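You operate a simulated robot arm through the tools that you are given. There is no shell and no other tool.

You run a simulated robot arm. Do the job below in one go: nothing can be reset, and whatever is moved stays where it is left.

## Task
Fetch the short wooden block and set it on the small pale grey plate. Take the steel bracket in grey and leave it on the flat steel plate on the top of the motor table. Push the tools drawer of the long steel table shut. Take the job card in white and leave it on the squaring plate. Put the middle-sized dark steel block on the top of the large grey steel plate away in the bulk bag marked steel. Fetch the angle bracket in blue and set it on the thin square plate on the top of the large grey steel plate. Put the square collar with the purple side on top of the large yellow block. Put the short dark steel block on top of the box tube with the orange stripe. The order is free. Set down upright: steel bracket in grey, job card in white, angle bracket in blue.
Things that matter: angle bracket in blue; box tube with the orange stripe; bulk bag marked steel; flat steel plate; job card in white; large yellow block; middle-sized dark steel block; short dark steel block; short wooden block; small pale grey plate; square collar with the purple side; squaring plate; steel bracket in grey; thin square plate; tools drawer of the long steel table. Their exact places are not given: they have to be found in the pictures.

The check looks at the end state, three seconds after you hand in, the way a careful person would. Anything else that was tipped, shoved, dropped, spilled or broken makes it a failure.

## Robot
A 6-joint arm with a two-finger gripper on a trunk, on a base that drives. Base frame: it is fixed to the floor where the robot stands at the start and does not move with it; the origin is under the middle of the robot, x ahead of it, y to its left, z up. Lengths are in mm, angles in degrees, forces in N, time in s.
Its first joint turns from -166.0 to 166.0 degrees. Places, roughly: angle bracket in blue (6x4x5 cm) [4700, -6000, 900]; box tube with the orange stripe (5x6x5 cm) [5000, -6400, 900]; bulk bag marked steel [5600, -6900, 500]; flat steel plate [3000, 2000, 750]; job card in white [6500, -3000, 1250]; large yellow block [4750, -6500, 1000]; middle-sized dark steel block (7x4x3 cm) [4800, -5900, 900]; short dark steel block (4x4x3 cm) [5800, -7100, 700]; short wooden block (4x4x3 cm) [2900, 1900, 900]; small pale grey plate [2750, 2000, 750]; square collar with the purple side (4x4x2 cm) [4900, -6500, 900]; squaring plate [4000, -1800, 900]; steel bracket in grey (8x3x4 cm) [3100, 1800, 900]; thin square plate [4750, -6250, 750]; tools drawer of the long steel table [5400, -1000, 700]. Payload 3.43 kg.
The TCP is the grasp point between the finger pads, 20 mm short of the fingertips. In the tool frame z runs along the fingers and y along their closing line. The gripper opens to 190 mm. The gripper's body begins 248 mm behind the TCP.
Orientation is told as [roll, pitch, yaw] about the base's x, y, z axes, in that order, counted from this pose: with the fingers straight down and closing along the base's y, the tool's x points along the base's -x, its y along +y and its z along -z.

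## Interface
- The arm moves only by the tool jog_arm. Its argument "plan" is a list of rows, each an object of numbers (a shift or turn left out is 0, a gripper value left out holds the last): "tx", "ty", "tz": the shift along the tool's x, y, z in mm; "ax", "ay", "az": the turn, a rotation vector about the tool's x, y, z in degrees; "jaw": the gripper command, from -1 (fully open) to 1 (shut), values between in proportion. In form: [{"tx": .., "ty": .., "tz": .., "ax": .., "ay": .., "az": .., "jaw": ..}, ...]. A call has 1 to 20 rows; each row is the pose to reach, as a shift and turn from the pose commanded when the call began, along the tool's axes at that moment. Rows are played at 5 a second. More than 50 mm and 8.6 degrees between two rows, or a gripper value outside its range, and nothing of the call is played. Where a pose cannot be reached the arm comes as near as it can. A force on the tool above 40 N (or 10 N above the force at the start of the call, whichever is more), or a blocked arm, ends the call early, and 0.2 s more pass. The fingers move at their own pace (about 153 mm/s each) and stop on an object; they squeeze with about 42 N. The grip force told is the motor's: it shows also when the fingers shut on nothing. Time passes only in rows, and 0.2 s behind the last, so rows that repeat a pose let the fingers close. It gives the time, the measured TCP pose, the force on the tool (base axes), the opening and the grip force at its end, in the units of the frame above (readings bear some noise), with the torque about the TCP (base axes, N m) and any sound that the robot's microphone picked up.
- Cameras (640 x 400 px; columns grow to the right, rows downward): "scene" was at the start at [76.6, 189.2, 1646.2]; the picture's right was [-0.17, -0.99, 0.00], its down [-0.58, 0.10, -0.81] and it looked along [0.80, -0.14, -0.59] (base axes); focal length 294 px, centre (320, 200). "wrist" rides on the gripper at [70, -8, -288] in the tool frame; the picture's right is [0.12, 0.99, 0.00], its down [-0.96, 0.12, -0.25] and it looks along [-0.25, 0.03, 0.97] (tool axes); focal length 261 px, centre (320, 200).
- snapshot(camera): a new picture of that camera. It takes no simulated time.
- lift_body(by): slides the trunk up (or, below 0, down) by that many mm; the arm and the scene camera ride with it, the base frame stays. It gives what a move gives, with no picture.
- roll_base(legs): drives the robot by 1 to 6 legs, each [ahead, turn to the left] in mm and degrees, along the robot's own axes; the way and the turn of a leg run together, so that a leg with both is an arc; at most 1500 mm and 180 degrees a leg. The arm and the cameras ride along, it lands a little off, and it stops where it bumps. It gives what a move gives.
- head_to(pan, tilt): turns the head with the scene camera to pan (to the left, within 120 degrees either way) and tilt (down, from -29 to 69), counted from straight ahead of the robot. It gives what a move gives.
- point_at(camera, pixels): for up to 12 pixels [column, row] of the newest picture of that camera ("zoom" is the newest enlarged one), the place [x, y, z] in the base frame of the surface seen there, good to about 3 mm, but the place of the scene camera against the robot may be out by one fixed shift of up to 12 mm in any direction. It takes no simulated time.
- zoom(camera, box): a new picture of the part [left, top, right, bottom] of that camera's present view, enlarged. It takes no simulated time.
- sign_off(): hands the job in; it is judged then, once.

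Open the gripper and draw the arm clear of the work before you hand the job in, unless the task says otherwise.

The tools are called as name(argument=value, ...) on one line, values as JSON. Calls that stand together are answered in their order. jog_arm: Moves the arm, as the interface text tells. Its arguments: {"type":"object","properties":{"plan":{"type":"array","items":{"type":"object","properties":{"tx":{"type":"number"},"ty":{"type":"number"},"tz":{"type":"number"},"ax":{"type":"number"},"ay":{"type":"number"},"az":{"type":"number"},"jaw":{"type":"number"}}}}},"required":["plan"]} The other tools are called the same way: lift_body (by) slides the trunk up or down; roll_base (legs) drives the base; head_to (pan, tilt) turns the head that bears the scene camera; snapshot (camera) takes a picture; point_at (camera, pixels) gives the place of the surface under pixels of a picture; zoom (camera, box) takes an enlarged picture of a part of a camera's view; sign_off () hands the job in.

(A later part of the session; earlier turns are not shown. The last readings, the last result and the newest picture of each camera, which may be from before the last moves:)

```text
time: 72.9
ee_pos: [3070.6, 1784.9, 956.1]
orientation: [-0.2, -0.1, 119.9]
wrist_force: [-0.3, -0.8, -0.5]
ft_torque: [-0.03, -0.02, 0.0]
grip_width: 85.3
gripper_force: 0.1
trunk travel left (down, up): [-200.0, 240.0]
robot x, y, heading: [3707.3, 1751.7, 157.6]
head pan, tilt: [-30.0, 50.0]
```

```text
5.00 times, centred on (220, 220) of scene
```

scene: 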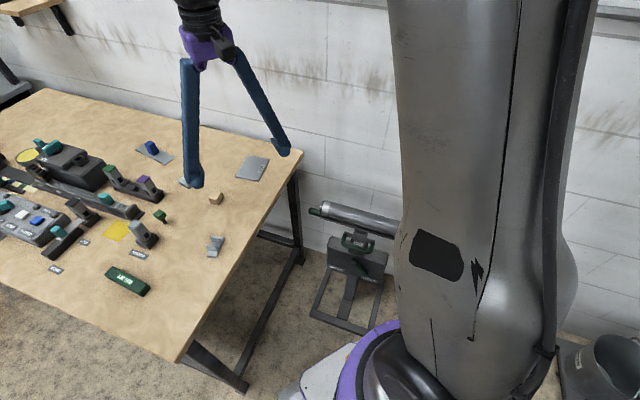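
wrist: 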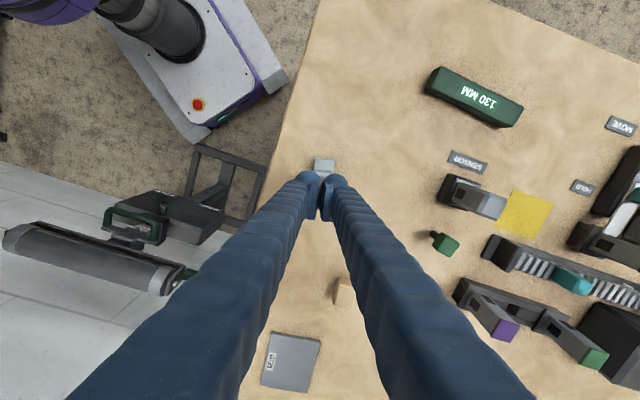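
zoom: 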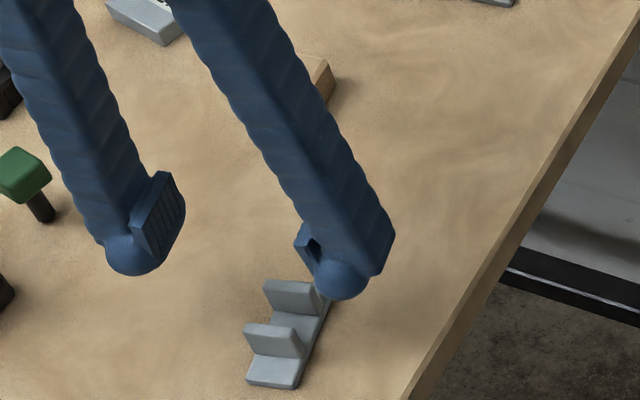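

The bracket stands unmoved. I retry lower (TCP ≈872, fingertips just over the table), centred 3 mm better, with a longer squeeze and slow lift.

jog_arm(plan=[{"ty": 3, "tz": 20}, {"ty": 3, "tz": 40}, {"ty": 3, "tz": 60}, {"ty": 3, "tz": 75}, {"ty": 3, "tz": 81}, {"ty": 3, "tz": 84}, {"ty": 3, "tz": 84}, {"ty": 3, "tz": 84, "jaw": 1}, {"ty": 3, "tz": 84, "jaw": 1}, {"ty": 3, "tz": 84, "jaw": 1}, {"ty": 3, "tz": 84, "jaw": 1}, {"ty": 3, "tz": 84, "jaw": 1}])

jog_arm(plan=[{"tz": -2}, {"tz": -4}, {"tz": -6}, {"tz": -8}, {"tz": -10}, {"tz": -12}])

zoom(camera="wrist", box=[260, 130, 380, 210])

zoom(camera="scene", box=[160, 180, 280, 260])

```text
time: 75.5
ee_pos: [3066.7, 1785.1, 871.4]
orientation: [-0.1, -0.1, 119.9]
wrist_force: [-1.3, 0.8, 1.3]
ft_torque: [-0.05, -0.08, -0.02]
grip_width: 29.1
gripper_force: 42.1
trunk travel left (down, up): [-200.0, 240.0]
robot x, y, heading: [3708.0, 1751.4, 158.0]
head pan, tilt: [-30.0, 50.0]
```

```text
time: 76.9
ee_pos: [3066.5, 1784.5, 885.1]
orientation: [-0.1, -0.2, 120.0]
wrist_force: [0.0, 0.2, -1.7]
ft_torque: [0.02, 0.0, 0.01]
grip_width: 28.9
gripper_force: 41.8
trunk travel left (down, up): [-200.0, 240.0]
robot x, y, heading: [3712.0, 1754.8, 157.5]
head pan, tilt: [-30.0, 50.0]
```

```text
5.00 times, centred on (320, 170) of wrist
```

zoom: 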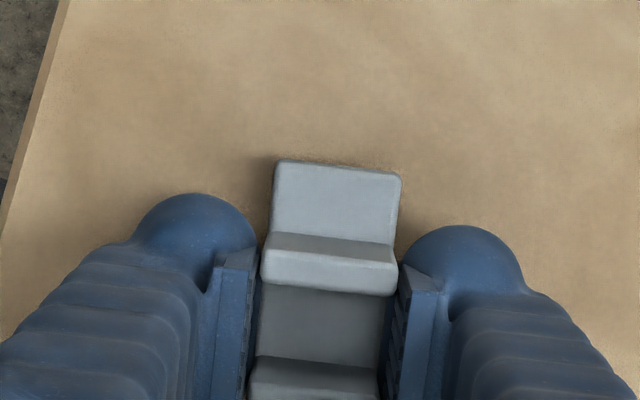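

```text
5.00 times, centred on (220, 220) of scene
```

zoom: 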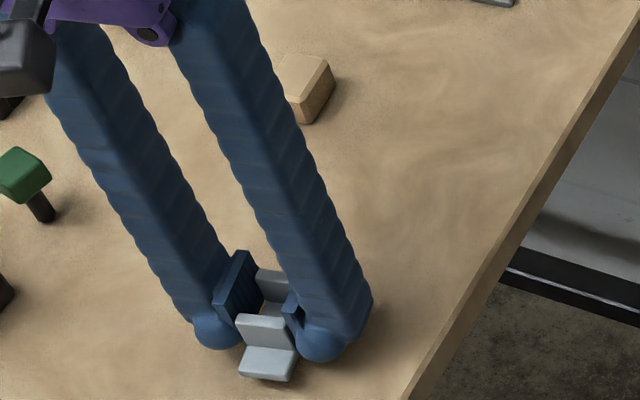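

The bracket is held now (29 mm, slightly heavier reading). I lift slowly further.

jog_arm(plan=[{"tz": -5}, {"tz": -10}, {"tz": -15}, {"tz": -20}, {"tz": -26}, {"tz": -32}, {"tz": -38}, {"tz": -44}, {"tz": -50}, {"tz": -56}, {"tz": -62}, {"tz": -68}, {"tz": -74}, {"tz": -80}])

snapshot(camera="wrist")

```text
time: 79.9
ee_pos: [3066.6, 1785.3, 964.9]
orientation: [-0.1, -0.1, 119.9]
wrist_force: [0.4, -1.1, -2.5]
ft_torque: [0.01, -0.04, 0.02]
grip_width: 29.0
gripper_force: 42.2
trunk travel left (down, up): [-200.0, 240.0]
robot x, y, heading: [3707.3, 1754.3, 157.6]
head pan, tilt: [-30.0, 50.0]
```

```text
taken
```

wrist: 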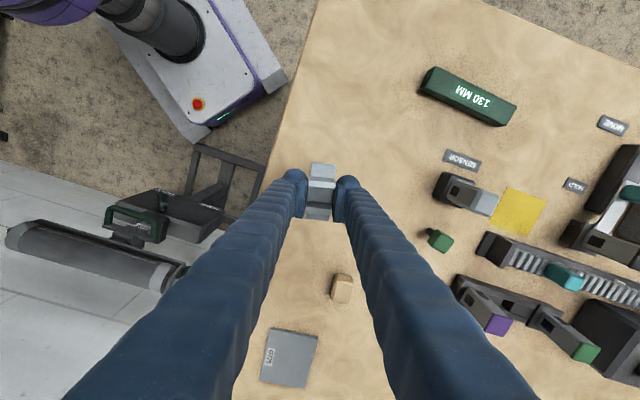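

Bracket is held in the air. I carry it to above the flat steel plate centre (2911,2091), turning to yaw ~114°.

jog_arm(plan=[{"tx": -10, "ty": 0}, {"tx": -28, "ty": -1, "az": 0.5}, {"tx": -47, "ty": -2, "az": 1}, {"tx": -66, "ty": -3, "az": 1.5}, {"tx": -85, "ty": -4, "az": 2}, {"tx": -104, "ty": -5, "az": 2.5}, {"tx": -123, "ty": -6, "az": 3}, {"tx": -142, "ty": -7, "az": 3.5}, {"tx": -161, "ty": -8, "az": 4}, {"tx": -180, "ty": -9, "az": 4.5}, {"tx": -199, "ty": -10, "az": 5}, {"tx": -218, "ty": -11, "az": 5.5}, {"tx": -237, "ty": -12, "az": 6}, {"tx": -256, "ty": -13, "az": 6}, {"tx": -275, "ty": -14, "az": 6}, {"tx": -294, "ty": -15, "az": 6}, {"tx": -313, "ty": -16, "az": 6}, {"tx": -332, "ty": -17, "az": 6}, {"tx": -342, "ty": -17, "az": 6}, {"tx": -342, "ty": -17, "az": 6}])

snapshot(camera="wrist")

```text
time: 84.1
ee_pos: [2910.2, 2088.6, 966.5]
orientation: [-0.1, -0.1, 113.9]
wrist_force: [0.6, 0.3, -2.2]
ft_torque: [-0.02, -0.01, 0.04]
grip_width: 29.0
gripper_force: 42.4
trunk travel left (down, up): [-200.0, 240.0]
robot x, y, heading: [3705.4, 1753.3, 157.8]
head pan, tilt: [-30.0, 50.0]
```

```text
taken
```

wrist: 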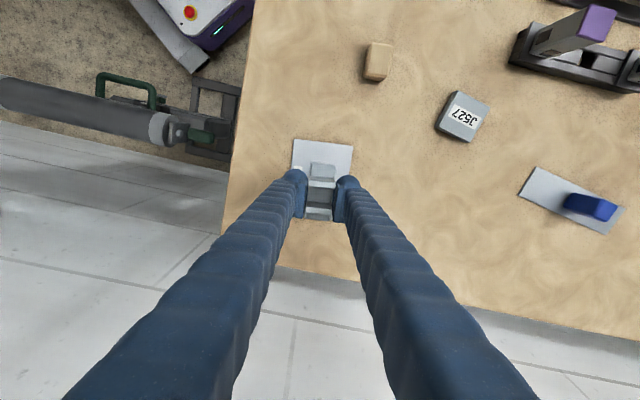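

The plate is centred under the tool (its far edge at row 142). I lower to just above it, then in small steps.

jog_arm(plan=[{"tz": 10}, {"tz": 25}, {"tz": 40}, {"tz": 55}, {"tz": 68}, {"tz": 76}, {"tz": 80}, {"tz": 82}, {"tz": 84}, {"tz": 84}])

jog_arm(plan=[{"tz": 1}, {"tz": 2}, {"tz": 3}, {"tz": 4}, {"tz": 4}])

```text
time: 86.3
ee_pos: [2910.7, 2089.5, 881.4]
orientation: [-0.1, 0.0, 114.0]
wrist_force: [-0.7, -0.5, -2.0]
ft_torque: [-0.03, 0.01, 0.03]
grip_width: 29.0
gripper_force: 42.1
trunk travel left (down, up): [-200.0, 240.0]
robot x, y, heading: [3707.2, 1754.1, 157.7]
head pan, tilt: [-30.0, 50.0]
```

```text
time: 87.5
ee_pos: [2909.2, 2089.8, 877.3]
orientation: [-0.2, -0.2, 114.0]
wrist_force: [3.1, -1.6, 8.0]
ft_torque: [-0.24, -0.27, 0.02]
grip_width: 29.0
gripper_force: 42.3
trunk travel left (down, up): [-200.0, 240.0]
robot x, y, heading: [3707.4, 1752.1, 157.7]
head pan, tilt: [-30.0, 50.0]
```

Contact (force z +8 N): the bracket stands on the plate. I open and rise straight up.

jog_arm(plan=[{"jaw": 0.5}, {"jaw": 0.3}, {"jaw": 0.3}, {"tz": -10, "jaw": 0.3}, {"tz": -30}, {"tz": -55}, {"tz": -80}, {"tz": -105}, {"tz": -120}, {"tz": -120}])

snapshot(camera="wrist")

```text
time: 89.7
ee_pos: [2910.4, 2088.9, 997.3]
orientation: [-0.1, -0.1, 113.9]
wrist_force: [0.5, 0.5, 0.3]
ft_torque: [0.03, 0.01, -0.01]
grip_width: 66.5
gripper_force: 0.2
trunk travel left (down, up): [-200.0, 240.0]
robot x, y, heading: [3708.7, 1757.0, 157.7]
head pan, tilt: [-30.0, 50.0]
```

```text
taken
```

wrist: 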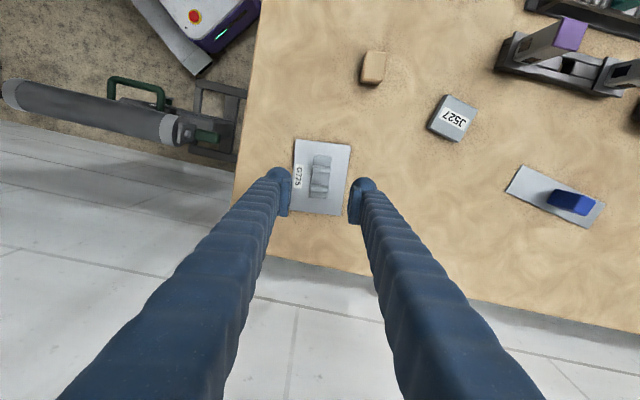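

The bracket stands upright on the G725 plate. Next the wooden block at (373,67): I measure it and the JS27 plate.

zoom(camera="wrist", box=[340, 30, 490, 150])

point_at(camera="wrist", pixels=[[375, 60], [367, 52], [385, 53], [372, 73], [454, 118], [446, 97], [477, 112], [460, 141], [432, 127], [350, 100]])

```text
3.33 times, centred on (415, 90) of wrist
```

zoom: 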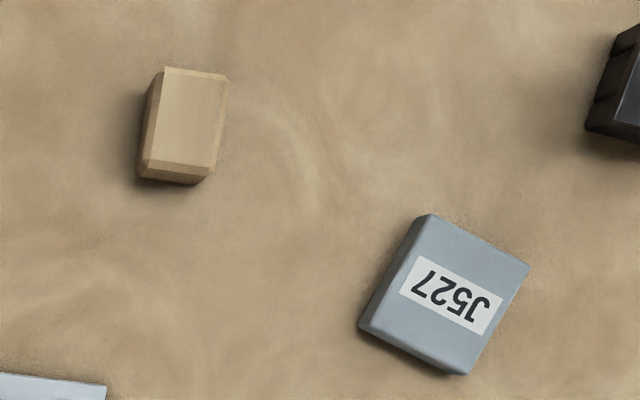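

```text
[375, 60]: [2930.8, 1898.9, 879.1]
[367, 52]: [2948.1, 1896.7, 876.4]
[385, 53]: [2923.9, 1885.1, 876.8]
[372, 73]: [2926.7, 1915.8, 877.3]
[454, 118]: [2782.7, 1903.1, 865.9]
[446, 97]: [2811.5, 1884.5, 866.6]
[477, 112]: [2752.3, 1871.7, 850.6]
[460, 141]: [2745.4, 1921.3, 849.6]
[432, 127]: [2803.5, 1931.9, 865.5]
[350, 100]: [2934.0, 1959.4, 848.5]
```

Block centre is about (2932,1900,879), nearly aligned with the tool. I move above it at the present height.

jog_arm(plan=[{"tx": 18, "ty": 6}, {"tx": 36, "ty": 11}, {"tx": 54, "ty": 17}, {"tx": 72, "ty": 23}, {"tx": 90, "ty": 28}, {"tx": 108, "ty": 34}, {"tx": 126, "ty": 40}, {"tx": 144, "ty": 45}, {"tx": 162, "ty": 51}, {"tx": 181, "ty": 57}, {"tx": 181, "ty": 57}])

snapshot(camera="wrist")

zoom(camera="wrist", box=[290, 150, 350, 210])

```text
time: 92.1
ee_pos: [2931.7, 1899.9, 996.6]
orientation: [0.0, -0.1, 113.9]
wrist_force: [0.3, -0.6, 0.4]
ft_torque: [0.08, -0.03, -0.01]
grip_width: 66.5
gripper_force: 0.0
trunk travel left (down, up): [-200.0, 240.0]
robot x, y, heading: [3705.6, 1754.4, 157.7]
head pan, tilt: [-30.0, 50.0]
```

```text
taken
```

wrist: 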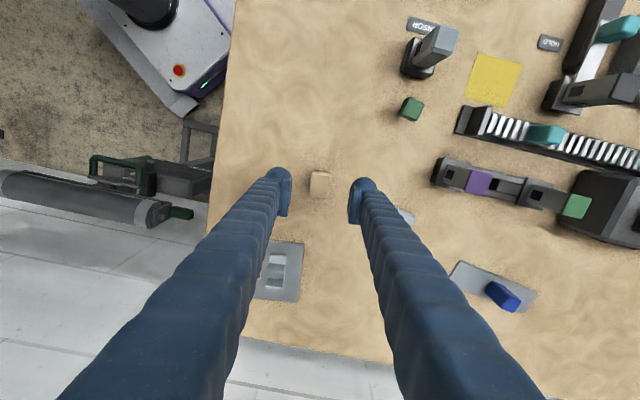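

```text
6.67 times, centred on (320, 180) of wrist
```

zoom: 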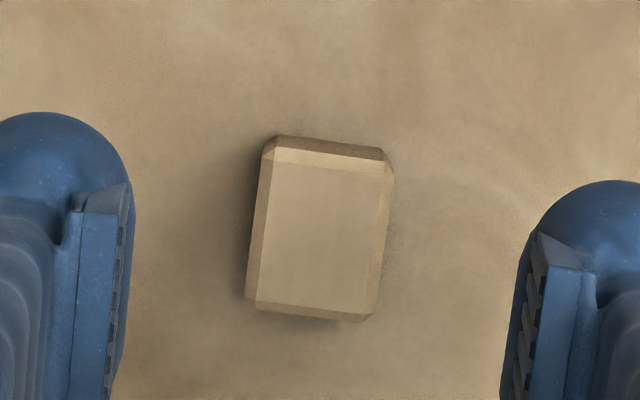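

Block is aligned, its centre ~8 mm toward tool −x. I descend to TCP ≈872, close, and lift slowly.

jog_arm(plan=[{"tx": -4, "tz": 15}, {"tx": -8, "tz": 35}, {"tx": -8, "tz": 55}, {"tx": -8, "tz": 75}, {"tx": -8, "tz": 95}, {"tx": -8, "tz": 110}, {"tx": -8, "tz": 120}, {"tx": -8, "tz": 125}, {"tx": -8, "tz": 125}, {"tx": -8, "tz": 125, "jaw": 1}, {"tx": -8, "tz": 125, "jaw": 1}, {"tx": -8, "tz": 125, "jaw": 1}, {"tx": -8, "tz": 125, "jaw": 1}])

jog_arm(plan=[{"tz": -3}, {"tz": -6}, {"tz": -10}, {"tz": -16}, {"tz": -22}, {"tz": -30}, {"tz": -40}, {"tz": -50}, {"tz": -60}, {"tz": -70}, {"tz": -80}, {"tz": -80}])

snapshot(camera="wrist")

```text
time: 94.9
ee_pos: [2930.0, 1907.2, 872.4]
orientation: [-0.1, -0.1, 113.9]
wrist_force: [-0.1, 0.6, -0.4]
ft_torque: [0.01, -0.01, -0.01]
grip_width: 29.5
gripper_force: 41.9
trunk travel left (down, up): [-200.0, 240.0]
robot x, y, heading: [3708.6, 1756.5, 157.7]
head pan, tilt: [-30.0, 50.0]
```

```text
time: 97.5
ee_pos: [2928.0, 1908.3, 952.6]
orientation: [0.0, -0.1, 113.9]
wrist_force: [-0.4, -1.2, -0.9]
ft_torque: [0.0, 0.0, 0.03]
grip_width: 29.5
gripper_force: 42.0
trunk travel left (down, up): [-200.0, 240.0]
robot x, y, heading: [3705.5, 1755.9, 157.8]
head pan, tilt: [-30.0, 50.0]
```

```text
taken
```

wrist: 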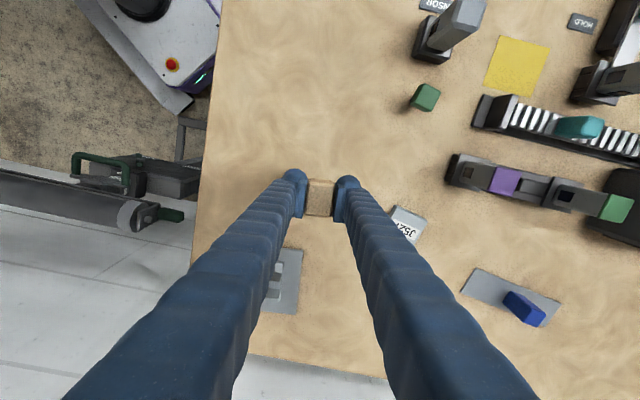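

The block is held. I move over the JS27 plate centre (2782,1903) and check alignment.

jog_arm(plan=[{"tx": -5, "ty": 14, "tz": -3}, {"tx": -11, "ty": 27, "tz": -6}, {"tx": -16, "ty": 41, "tz": -10}, {"tx": -22, "ty": 54, "tz": -10}, {"tx": -27, "ty": 68, "tz": -10}, {"tx": -33, "ty": 81, "tz": -10}, {"tx": -38, "ty": 95, "tz": -10}, {"tx": -44, "ty": 108, "tz": -10}, {"tx": -49, "ty": 122, "tz": -10}, {"tx": -54, "ty": 135, "tz": -10}, {"tx": -54, "ty": 135, "tz": -10}])

snapshot(camera="wrist")

zoom(camera="wrist", box=[260, 140, 380, 240])

```text
time: 99.9
ee_pos: [2782.1, 1903.0, 959.9]
orientation: [-0.1, -0.1, 113.8]
wrist_force: [-0.3, -0.6, -0.4]
ft_torque: [-0.01, 0.0, 0.0]
grip_width: 29.2
gripper_force: 41.7
trunk travel left (down, up): [-200.0, 240.0]
robot x, y, heading: [3708.6, 1754.3, 157.5]
head pan, tilt: [-30.0, 50.0]
```

```text
taken
```

wrist: 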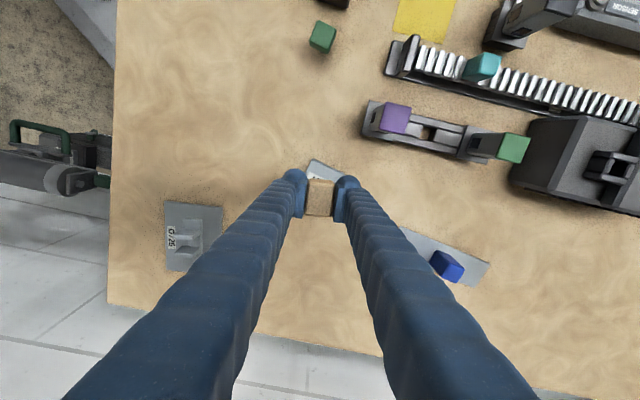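

```text
4.00 times, centred on (320, 190) of wrist
```

zoom: 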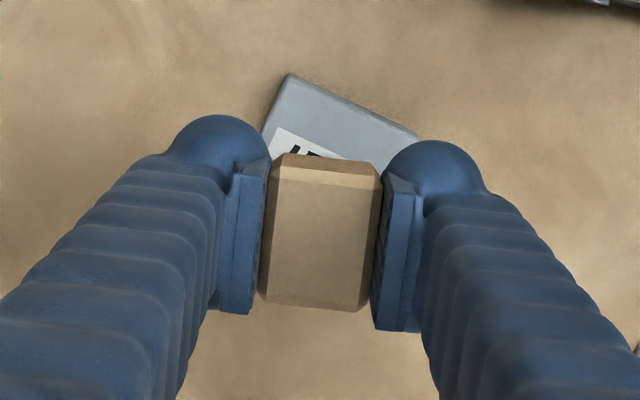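

Plate centre is about 4 mm off toward tool −x and 3 mm toward −y; I correct and lower in small final steps.

jog_arm(plan=[{"tx": -2, "ty": -2, "tz": 10}, {"tx": -4, "ty": -3, "tz": 25}, {"tx": -4, "ty": -3, "tz": 40}, {"tx": -4, "ty": -3, "tz": 52}, {"tx": -4, "ty": -3, "tz": 60}, {"tx": -4, "ty": -3, "tz": 65}, {"tx": -4, "ty": -3, "tz": 67}, {"tx": -4, "ty": -3, "tz": 67}])

jog_arm(plan=[{"tz": 1}, {"tz": 2}, {"tz": 3}, {"tz": 4}, {"tz": 5}, {"tz": 5}])

```text
time: 101.7
ee_pos: [2785.1, 1907.7, 894.2]
orientation: [0.0, -0.1, 113.9]
wrist_force: [0.8, 0.1, -1.3]
ft_torque: [0.01, 0.0, 0.01]
grip_width: 29.6
gripper_force: 41.6
trunk travel left (down, up): [-200.0, 240.0]
robot x, y, heading: [3710.4, 1754.5, 157.5]
head pan, tilt: [-30.0, 50.0]
```

```text
time: 103.1
ee_pos: [2785.5, 1908.0, 889.1]
orientation: [-0.1, 0.0, 113.9]
wrist_force: [0.6, 0.5, -0.3]
ft_torque: [0.0, 0.03, 0.01]
grip_width: 29.4
gripper_force: 41.8
trunk travel left (down, up): [-200.0, 240.0]
robot x, y, heading: [3704.4, 1752.1, 157.6]
head pan, tilt: [-30.0, 50.0]
```

No contact yet (force ~0 at z 889); I go down a few more millimetres.

jog_arm(plan=[{"tz": 1}, {"tz": 2}, {"tz": 3}, {"tz": 3}])

```text
time: 104.1
ee_pos: [2784.7, 1907.3, 888.2]
orientation: [0.0, -0.2, 114.0]
wrist_force: [-2.6, -1.3, 13.1]
ft_torque: [0.0, 0.08, 0.0]
grip_width: 29.5
gripper_force: 42.3
trunk travel left (down, up): [-200.0, 240.0]
robot x, y, heading: [3705.9, 1754.9, 157.8]
head pan, tilt: [-30.0, 50.0]
```

Contact with 13 N: the block is on the plate. I release and rise.

jog_arm(plan=[{"tz": -1, "jaw": 0.5}, {"tz": -1, "jaw": 0.35}, {"tz": -1}, {"tz": -10}, {"tz": -30}, {"tz": -55}, {"tz": -80}, {"tz": -105}, {"tz": -130}, {"tz": -155}, {"tz": -180}, {"tz": -180}])

snapshot(camera="wrist")

```text
time: 106.7
ee_pos: [2784.2, 1907.1, 1066.4]
orientation: [-0.2, -0.1, 113.9]
wrist_force: [0.6, -0.8, 0.0]
ft_torque: [0.0, -0.01, 0.01]
grip_width: 61.7
gripper_force: 0.0
trunk travel left (down, up): [-200.0, 240.0]
robot x, y, heading: [3704.4, 1754.7, 157.7]
head pan, tilt: [-30.0, 50.0]
```

```text
taken
```

wrist: 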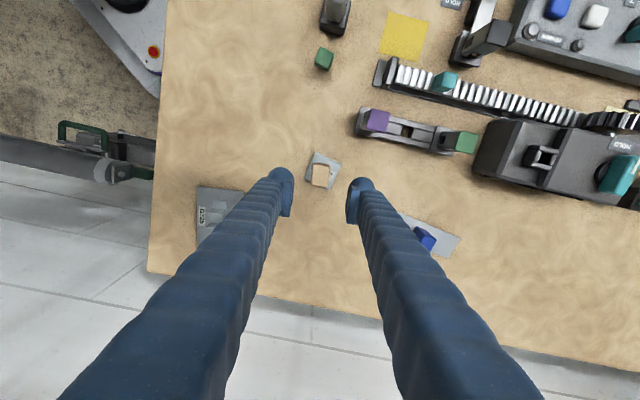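

Both motor-table items are placed. I tuck the arm back in front of the robot at z≈1120.

jog_arm(plan=[{"tx": 4, "ty": -18, "tz": -3, "az": -2.3}, {"tx": 9, "ty": -37, "tz": -6, "az": -4.6}, {"tx": 13, "ty": -56, "tz": -9, "az": -6.9}, {"tx": 18, "ty": -75, "tz": -12, "az": -9.2}, {"tx": 22, "ty": -94, "tz": -15, "az": -11.5}, {"tx": 27, "ty": -113, "tz": -18, "az": -13.8}, {"tx": 31, "ty": -132, "tz": -21, "az": -16.1}, {"tx": 36, "ty": -151, "tz": -24, "az": -18.4}, {"tx": 40, "ty": -170, "tz": -27, "az": -20.7}, {"tx": 45, "ty": -189, "tz": -30, "az": -23}, {"tx": 49, "ty": -208, "tz": -33, "az": -25.3}, {"tx": 54, "ty": -227, "tz": -36, "az": -27.6}, {"tx": 58, "ty": -246, "tz": -39, "az": -29.9}, {"tx": 63, "ty": -265, "tz": -42, "az": -32.2}, {"tx": 67, "ty": -284, "tz": -45, "az": -34.5}, {"tx": 72, "ty": -303, "tz": -48, "az": -36.8}, {"tx": 76, "ty": -322, "tz": -51, "az": -39.1}, {"tx": 81, "ty": -341, "tz": -54, "az": -41.4}, {"tx": 86, "ty": -359, "tz": -56, "az": -43.8}, {"tx": 86, "ty": -359, "tz": -56, "az": -43.8}])

roll_base(legs=[[-500, 0]])

head_to(pan=90, tilt=15)

snapshot(camera="scene")

```text
time: 110.9
ee_pos: [3149.8, 1973.7, 1124.0]
orientation: [-0.2, 0.0, 157.7]
wrist_force: [-0.9, -0.5, 0.1]
ft_torque: [0.01, -0.01, -0.02]
grip_width: 62.0
gripper_force: 0.0
trunk travel left (down, up): [-200.0, 240.0]
robot x, y, heading: [3704.9, 1754.8, 157.6]
head pan, tilt: [-30.0, 50.0]
```

```text
time: 114.8
ee_pos: [3618.8, 1776.6, 1125.0]
orientation: [-0.2, 0.0, 158.3]
wrist_force: [-0.2, 0.3, 0.2]
ft_torque: [0.0, 0.03, 0.0]
grip_width: 61.8
gripper_force: 0.1
trunk travel left (down, up): [-200.0, 240.0]
robot x, y, heading: [4179.6, 1561.8, 158.5]
head pan, tilt: [-30.0, 50.0]
```

```text
time: 116.8
ee_pos: [3618.2, 1775.8, 1123.8]
orientation: [-0.2, 0.0, 158.4]
wrist_force: [0.2, 0.2, 0.7]
ft_torque: [0.0, 0.01, 0.0]
grip_width: 61.5
gripper_force: 0.1
trunk travel left (down, up): [-200.0, 240.0]
robot x, y, heading: [4181.2, 1565.9, 158.4]
head pan, tilt: [90.0, 15.0]
```

```text
taken
```

scene: 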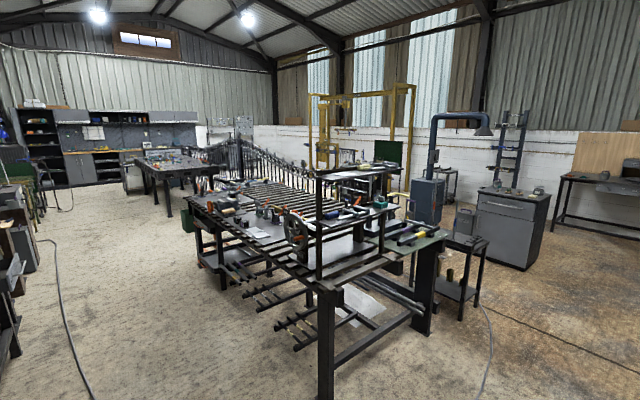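

A good overview: the slatted table with clutter in front, more tables beyond to the left. I measure places.

point_at(camera="scene", pixels=[[325, 395], [425, 330], [222, 285], [190, 200], [330, 290], [440, 235], [165, 205], [140, 165], [200, 165], [30, 260], [15, 350], [60, 290]])

zoom(camera="scene", box=[0, 90, 220, 250])

zoom(camera="scene", box=[170, 150, 450, 330])

```text
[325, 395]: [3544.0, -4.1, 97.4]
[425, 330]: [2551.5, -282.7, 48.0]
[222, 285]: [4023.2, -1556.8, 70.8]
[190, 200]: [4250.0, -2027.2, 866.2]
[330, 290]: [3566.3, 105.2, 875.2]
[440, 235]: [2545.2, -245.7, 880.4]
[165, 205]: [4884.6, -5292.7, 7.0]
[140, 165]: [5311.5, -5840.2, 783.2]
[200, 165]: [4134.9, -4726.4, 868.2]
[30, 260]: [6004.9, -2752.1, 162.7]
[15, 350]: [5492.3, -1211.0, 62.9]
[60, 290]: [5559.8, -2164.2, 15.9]
```

```text
2.50 times, centred on (110, 170) of scene
```

zoom: 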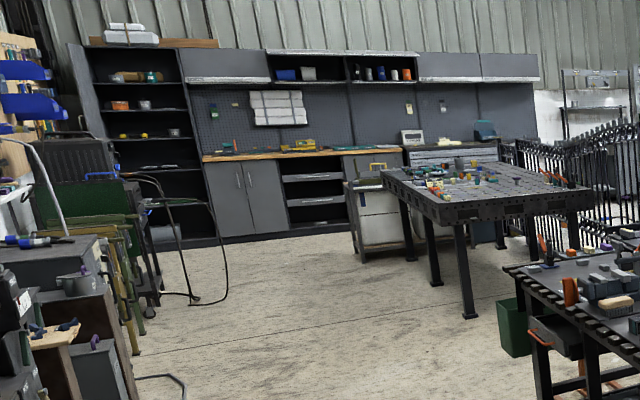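

```text
2.22 times, centred on (310, 240) of scene
```

zoom: 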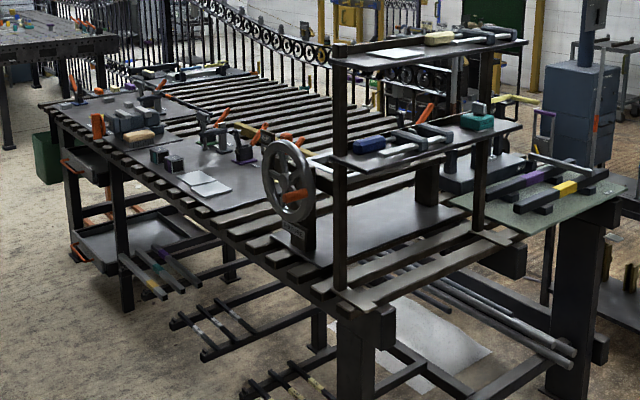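

I pan further left to see the right-hand side of the hall around (5400,−1000).

head_to(pan=120, tilt=20)

snapshot(camera="scene")

zoom(camera="scene", box=[0, 100, 260, 330])

```text
time: 117.7
ee_pos: [3618.6, 1776.3, 1123.3]
orientation: [-0.3, 0.0, 158.3]
wrist_force: [0.2, 0.9, 0.2]
ft_torque: [0.01, -0.03, 0.02]
grip_width: 61.8
gripper_force: 0.1
trunk travel left (down, up): [-200.0, 240.0]
robot x, y, heading: [4178.8, 1559.3, 158.4]
head pan, tilt: [120.0, 20.0]
```

```text
taken
```

scene: 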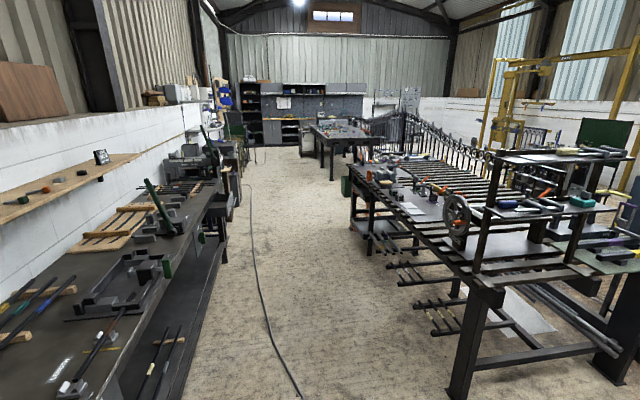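

```text
1.74 times, centred on (130, 215) of scene
```

zoom: 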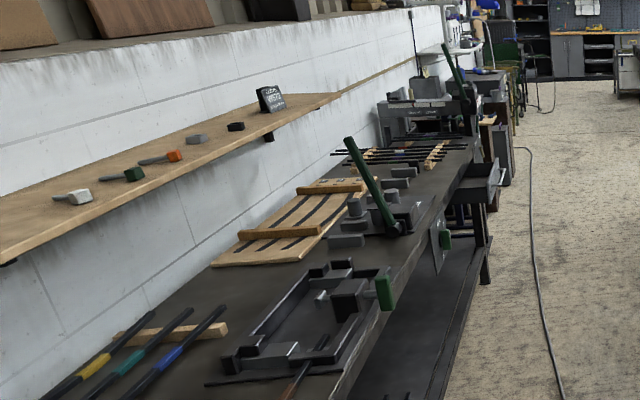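

The long steel table runs along the left wall with an open drawer at (222,206). I measure the aisle and the drawer.

point_at(camera="scene", pixels=[[222, 206], [228, 203], [215, 215], [185, 390], [200, 270], [225, 260], [350, 165], [372, 255], [465, 395], [345, 195], [245, 160], [250, 350]])

zoom(camera="scene", box=[180, 170, 250, 220])

```text
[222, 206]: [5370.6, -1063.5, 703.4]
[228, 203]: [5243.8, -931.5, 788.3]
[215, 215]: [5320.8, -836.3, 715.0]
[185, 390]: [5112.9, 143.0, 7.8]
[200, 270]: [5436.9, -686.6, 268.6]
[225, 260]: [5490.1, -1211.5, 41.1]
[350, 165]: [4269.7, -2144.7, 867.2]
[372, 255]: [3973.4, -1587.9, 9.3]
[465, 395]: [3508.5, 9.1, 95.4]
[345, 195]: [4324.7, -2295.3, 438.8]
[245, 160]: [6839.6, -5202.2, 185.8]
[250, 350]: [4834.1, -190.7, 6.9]
```

```text
8.00 times, centred on (215, 195) of scene
```

zoom: 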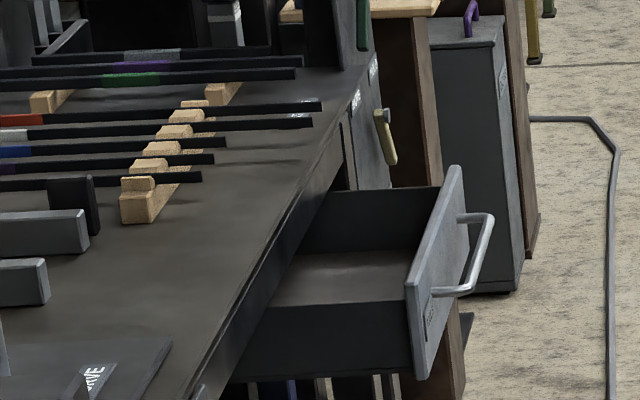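

I turn to face down the aisle (heading ≈ −74°) and drive to about (4700,−600).

roll_base(legs=[[0, 127], [1200, 0], [1080, 0]])

head_to(pan=40, tilt=30)

snapshot(camera="scene")

```text
time: 123.1
ee_pos: [3863.7, 1050.2, 1126.6]
orientation: [-0.1, 0.0, -122.0]
wrist_force: [-1.5, 1.0, -0.8]
ft_torque: [-0.26, -0.56, -0.02]
grip_width: 61.5
gripper_force: 0.1
trunk travel left (down, up): [-200.0, 240.0]
robot x, y, heading: [4109.0, 1606.9, -119.8]
head pan, tilt: [120.0, 20.0]
stopped in leg 1: the robot was blocked; the commanded pose is now the measured one
```

```text
time: 124.6
ee_pos: [3867.1, 1049.9, 1125.1]
orientation: [-0.1, 0.1, -121.9]
wrist_force: [0.6, -0.1, 0.4]
ft_torque: [-0.02, 0.03, -0.01]
grip_width: 61.8
gripper_force: 0.1
trunk travel left (down, up): [-200.0, 240.0]
robot x, y, heading: [4111.3, 1608.4, -119.8]
head pan, tilt: [40.0, 30.0]
```

```text
taken
```

scene: 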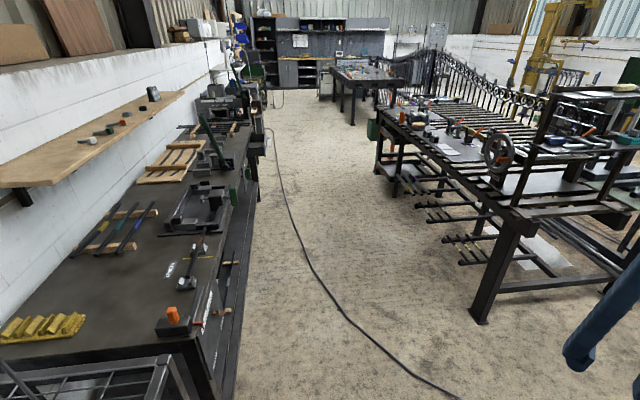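

The turn was blocked at heading −120°. I look to the left and behind for what it bumped.

head_to(pan=110, tilt=50)

snapshot(camera="scene")

point_at(camera="scene", pixels=[[100, 200], [200, 200], [320, 200], [440, 200], [540, 200], [320, 300], [440, 320], [540, 320], [200, 320], [100, 320], [320, 380], [440, 380]])

snapshot(camera="wrist")

```text
time: 126.0
ee_pos: [3867.2, 1050.0, 1125.1]
orientation: [-0.1, 0.0, -121.8]
wrist_force: [-1.0, 0.7, -0.1]
ft_torque: [-0.05, 0.0, 0.0]
grip_width: 61.7
gripper_force: 0.1
trunk travel left (down, up): [-200.0, 240.0]
robot x, y, heading: [4111.9, 1605.9, -119.9]
head pan, tilt: [110.0, 50.0]
```

```text
taken
```

scene: 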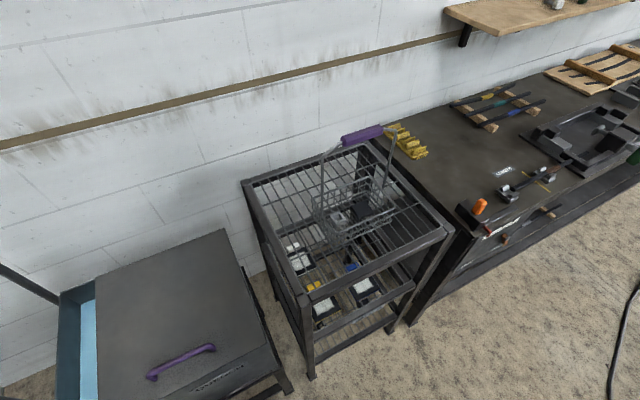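

```text
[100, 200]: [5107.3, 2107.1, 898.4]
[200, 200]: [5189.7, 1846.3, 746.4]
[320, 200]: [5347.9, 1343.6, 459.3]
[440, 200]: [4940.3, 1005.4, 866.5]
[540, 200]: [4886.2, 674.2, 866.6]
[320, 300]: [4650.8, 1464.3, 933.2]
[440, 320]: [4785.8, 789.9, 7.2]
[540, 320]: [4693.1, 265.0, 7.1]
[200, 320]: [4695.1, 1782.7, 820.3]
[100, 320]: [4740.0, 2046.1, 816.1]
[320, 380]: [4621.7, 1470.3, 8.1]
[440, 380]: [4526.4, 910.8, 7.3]
```

```text
taken
```

wrist: 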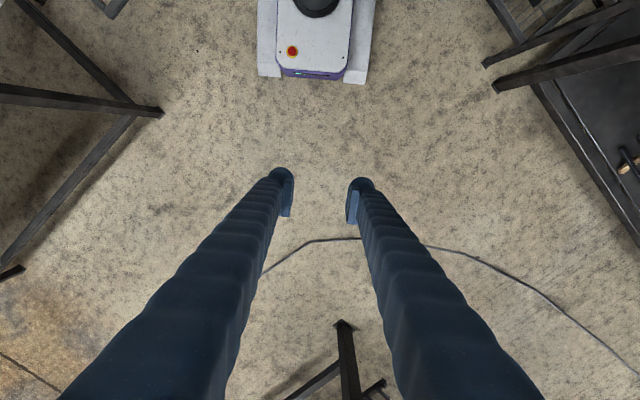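

Nothing is near on the left; the contact must be behind. I drive 350 mm ahead first, then look back.

roll_base(legs=[[350, 0]])

head_to(pan=120, tilt=40)

snapshot(camera="scene")

head_to(pan=-120, tilt=40)

snapshot(camera="scene")

```text
time: 128.9
ee_pos: [3687.7, 742.7, 1126.7]
orientation: [-0.2, 0.0, -122.3]
wrist_force: [-1.1, 0.1, 0.1]
ft_torque: [0.01, -0.01, -0.03]
grip_width: 61.9
gripper_force: 0.0
trunk travel left (down, up): [-200.0, 240.0]
robot x, y, heading: [3934.4, 1299.7, -120.0]
head pan, tilt: [110.0, 50.0]
```

```text
time: 129.7
ee_pos: [3687.2, 742.6, 1126.6]
orientation: [-0.2, -0.1, -122.3]
wrist_force: [0.0, -0.4, 0.3]
ft_torque: [0.01, 0.02, 0.01]
grip_width: 61.4
gripper_force: 0.1
trunk travel left (down, up): [-200.0, 240.0]
robot x, y, heading: [3934.9, 1299.5, -120.1]
head pan, tilt: [120.0, 40.0]
```

```text
taken
```

scene: 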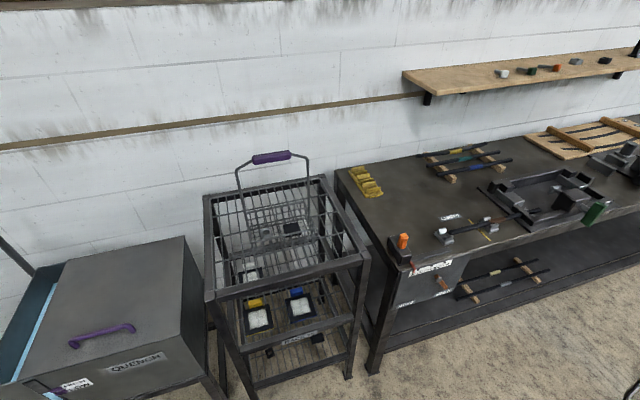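

```text
time: 133.1
ee_pos: [3687.7, 741.7, 1125.4]
orientation: [-0.3, 0.0, -122.4]
wrist_force: [-0.3, 0.5, -0.6]
ft_torque: [0.0, -0.01, -0.01]
grip_width: 61.7
gripper_force: 0.0
trunk travel left (down, up): [-200.0, 240.0]
robot x, y, heading: [3934.8, 1298.1, -120.1]
head pan, tilt: [-120.0, 40.0]
```

```text
taken
```

scene: 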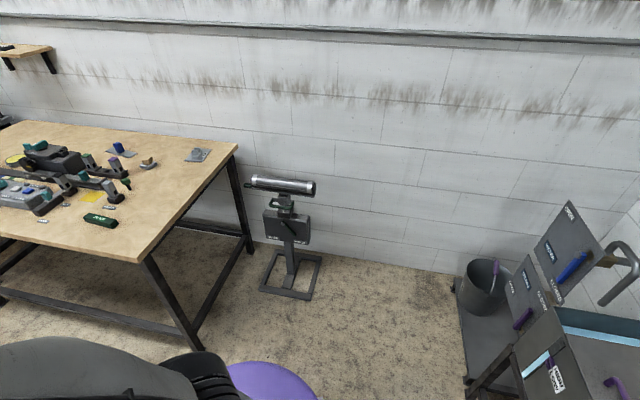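

The quench trough's leg (lower right, ~(470,380)) is what the base's rear met. I measure it and re-check the stand.

point_at(camera="scene", pixels=[[470, 380], [490, 395], [525, 390], [263, 290], [306, 299], [320, 258], [279, 252], [248, 183], [314, 190]])

zoom(camera="scene", box=[400, 240, 640, 400])

zoom(camera="scene", box=[220, 160, 350, 310])

```text
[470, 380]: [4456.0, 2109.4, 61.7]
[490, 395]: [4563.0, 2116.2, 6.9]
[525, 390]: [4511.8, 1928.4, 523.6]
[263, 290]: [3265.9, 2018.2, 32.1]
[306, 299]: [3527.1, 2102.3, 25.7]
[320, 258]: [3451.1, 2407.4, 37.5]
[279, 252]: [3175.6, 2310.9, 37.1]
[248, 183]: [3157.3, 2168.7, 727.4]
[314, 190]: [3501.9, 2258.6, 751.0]
```

```text
2.50 times, centred on (520, 320) of scene
```

zoom: 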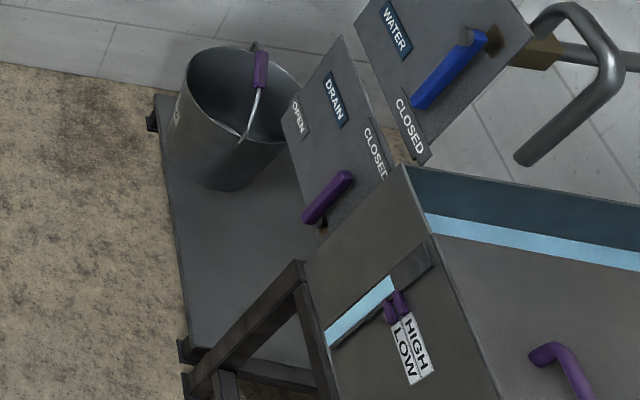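

```text
2.67 times, centred on (285, 235) of scene
```

zoom: 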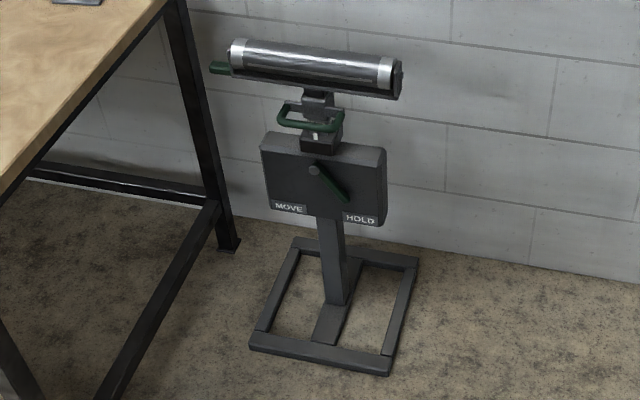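

The stand looks unmoved. I turn to about −69° and drive down the aisle to roughly (4650,−700).

roll_base(legs=[[0, 51], [1100, 0], [1000, 0]])

head_to(pan=50, tilt=35)

snapshot(camera="scene")

snapshot(camera="wrist")

```text
time: 151.0
ee_pos: [4929.1, -1266.3, 1124.9]
orientation: [-0.2, 0.1, -71.5]
wrist_force: [0.5, -0.2, 0.5]
ft_torque: [0.03, 0.01, -0.04]
grip_width: 61.9
gripper_force: 0.1
trunk travel left (down, up): [-200.0, 240.0]
robot x, y, heading: [4652.3, -725.2, -69.3]
head pan, tilt: [-120.0, 40.0]
```

```text
time: 153.6
ee_pos: [4929.0, -1265.9, 1126.3]
orientation: [-0.2, 0.1, -71.5]
wrist_force: [0.3, 0.0, -1.0]
ft_torque: [0.04, -0.01, 0.0]
grip_width: 61.8
gripper_force: 0.0
trunk travel left (down, up): [-200.0, 240.0]
robot x, y, heading: [4654.0, -723.9, -69.5]
head pan, tilt: [50.0, 35.0]
```

```text
taken
```

scene: 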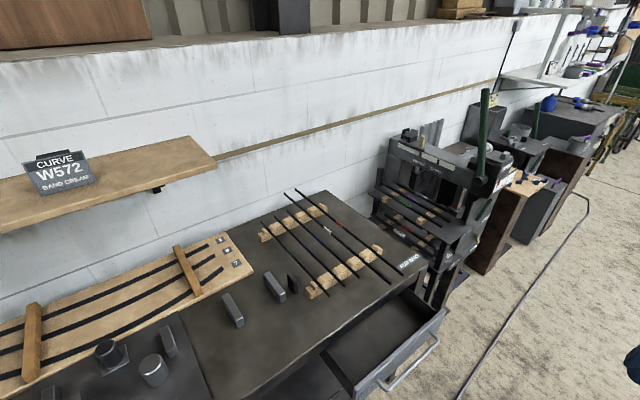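

```text
taken
```

wrist: 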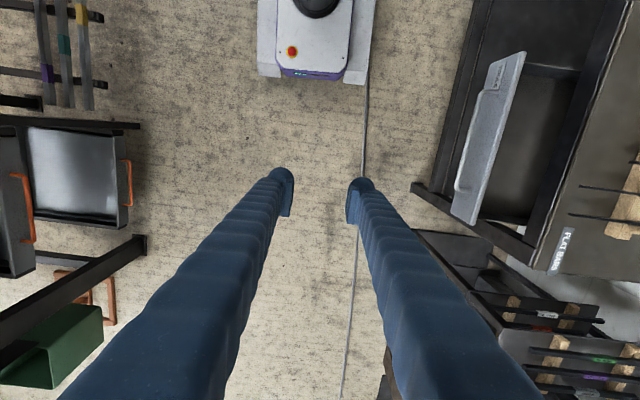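

The open drawer is visible in the wrist picture: front from (520,55) to (460,215). I measure it and the table edge.

point_at(camera="wrist", pixels=[[520, 58], [465, 218], [495, 130], [483, 95], [460, 190], [580, 75], [530, 222], [500, 240], [440, 110], [488, 10], [540, 235], [560, 270]])

zoom(camera="scene", box=[310, 240, 470, 400])

zoom(camera="wrist", box=[400, 0, 640, 280])

```text
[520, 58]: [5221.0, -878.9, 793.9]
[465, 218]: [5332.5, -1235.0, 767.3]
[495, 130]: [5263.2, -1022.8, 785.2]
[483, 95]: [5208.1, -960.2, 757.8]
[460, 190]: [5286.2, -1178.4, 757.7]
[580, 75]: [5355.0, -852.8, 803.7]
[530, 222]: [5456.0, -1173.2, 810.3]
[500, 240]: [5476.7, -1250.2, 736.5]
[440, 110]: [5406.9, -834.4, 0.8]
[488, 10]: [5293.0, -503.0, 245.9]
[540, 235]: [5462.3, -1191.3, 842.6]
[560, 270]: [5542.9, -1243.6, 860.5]
```

```text
2.50 times, centred on (390, 320) of scene
```

zoom: 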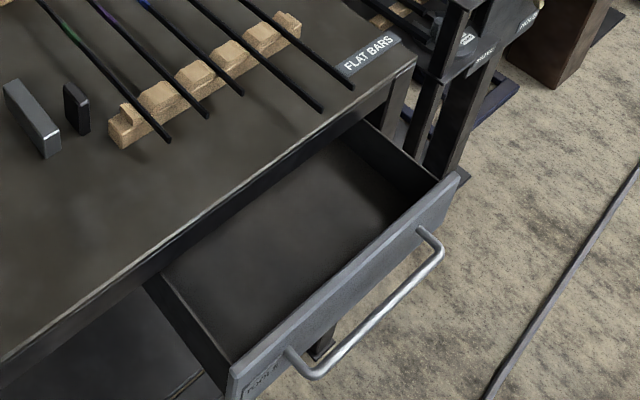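

```text
1.43 times, centred on (520, 140) of wrist
```

zoom: 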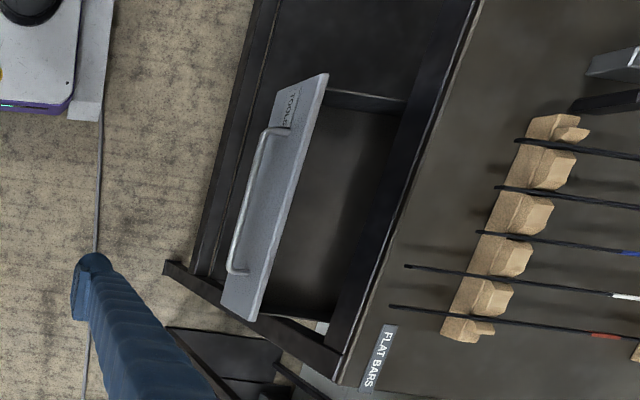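

The drawer front normal points along (−0.954,−0.298) and it is ~135 mm open. I check the clearance of the trays on the other side before turning in place to face the table.

point_at(camera="wrist", pixels=[[128, 180], [140, 245], [30, 220], [100, 350], [80, 15], [230, 100]])

```text
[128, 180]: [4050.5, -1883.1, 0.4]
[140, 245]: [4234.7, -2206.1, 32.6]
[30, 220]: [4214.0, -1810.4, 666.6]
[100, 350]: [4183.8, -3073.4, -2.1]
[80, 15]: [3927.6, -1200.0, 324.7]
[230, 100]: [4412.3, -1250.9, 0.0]
```

All far enough. I turn left 87° in place.

roll_base(legs=[[0, 87]])

head_to(pan=-20, tilt=45)

snapshot(camera="scene")

snapshot(camera="wrist")

```text
time: 158.9
ee_pos: [5246.3, -543.6, 1127.1]
orientation: [0.1, 0.0, 8.5]
wrist_force: [1.0, -1.9, 0.3]
ft_torque: [0.57, 0.27, 0.05]
grip_width: 61.8
gripper_force: 0.1
trunk travel left (down, up): [-200.0, 240.0]
robot x, y, heading: [4669.3, -805.2, 12.8]
head pan, tilt: [50.0, 35.0]
stopped in leg 1: the robot was blocked; the commanded pose is now the measured one
```

```text
time: 160.3
ee_pos: [5244.1, -540.8, 1127.7]
orientation: [-0.1, -0.1, 8.6]
wrist_force: [-0.5, -0.2, -0.2]
ft_torque: [0.0, -0.01, 0.01]
grip_width: 61.8
gripper_force: 0.1
trunk travel left (down, up): [-200.0, 240.0]
robot x, y, heading: [4675.6, -802.8, 12.7]
head pan, tilt: [-20.0, 45.0]
```

```text
taken
```

scene: 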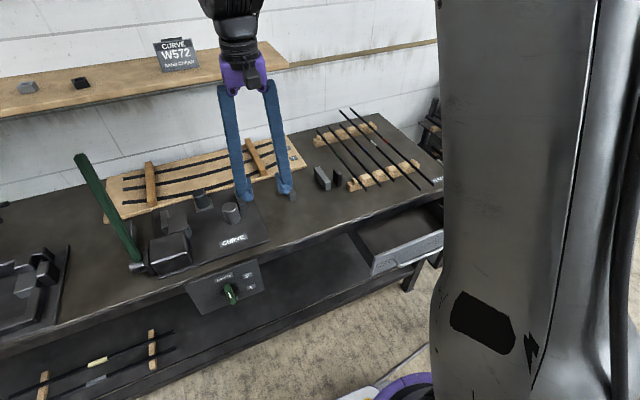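

```text
taken
```

wrist: 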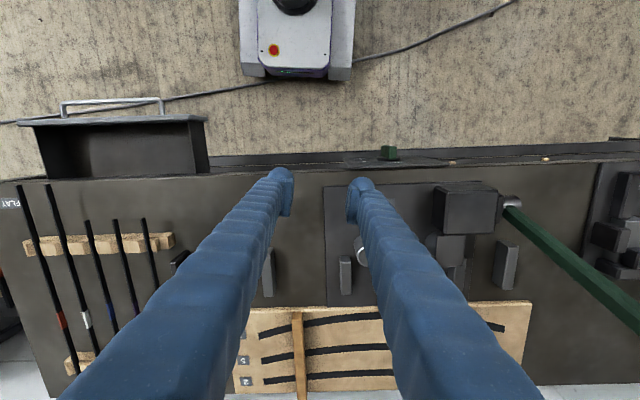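

The base turned to 12.7°, enough. The handle's middle (5247,−1069,757) is now at the robot's right front. I bring the closed gripper, aligned at yaw 17°, to outside the handle.

jog_arm(plan=[{"tx": 7, "ty": -26, "az": -0.4, "jaw": 1}, {"tx": 14, "ty": -53, "az": -0.8, "jaw": 1}, {"tx": 22, "ty": -80, "az": -1.3}, {"tx": 30, "ty": -107, "az": -1.7}, {"tx": 38, "ty": -134, "az": -2.1}, {"tx": 46, "ty": -161, "az": -2.6}, {"tx": 54, "ty": -188, "az": -3}, {"tx": 62, "ty": -215, "az": -3.4}, {"tx": 70, "ty": -242, "az": -3.9}, {"tx": 78, "ty": -269, "az": -4.3}, {"tx": 86, "ty": -296, "az": -4.7}, {"tx": 94, "ty": -323, "az": -5.2}, {"tx": 102, "ty": -350, "az": -5.6}, {"tx": 110, "ty": -377, "az": -6}, {"tx": 118, "ty": -404, "az": -6.5}, {"tx": 126, "ty": -431, "az": -6.9}, {"tx": 134, "ty": -458, "az": -7.3}, {"tx": 142, "ty": -485, "az": -7.8}, {"tx": 149, "ty": -512, "az": -8.2}, {"tx": 155, "ty": -535, "az": -8.7}])

snapshot(camera="wrist")

```text
time: 164.5
ee_pos: [5168.1, -1095.5, 1129.7]
orientation: [0.0, 0.0, 17.3]
wrist_force: [-0.1, 1.0, -0.6]
ft_torque: [0.01, 0.03, -0.01]
grip_width: 0.1
gripper_force: 34.0
trunk travel left (down, up): [-200.0, 240.0]
robot x, y, heading: [4672.6, -804.6, 13.0]
head pan, tilt: [-20.0, 45.0]
```

```text
taken
```

wrist: 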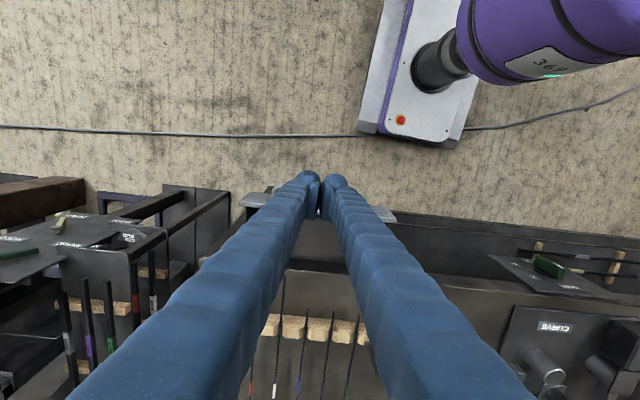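

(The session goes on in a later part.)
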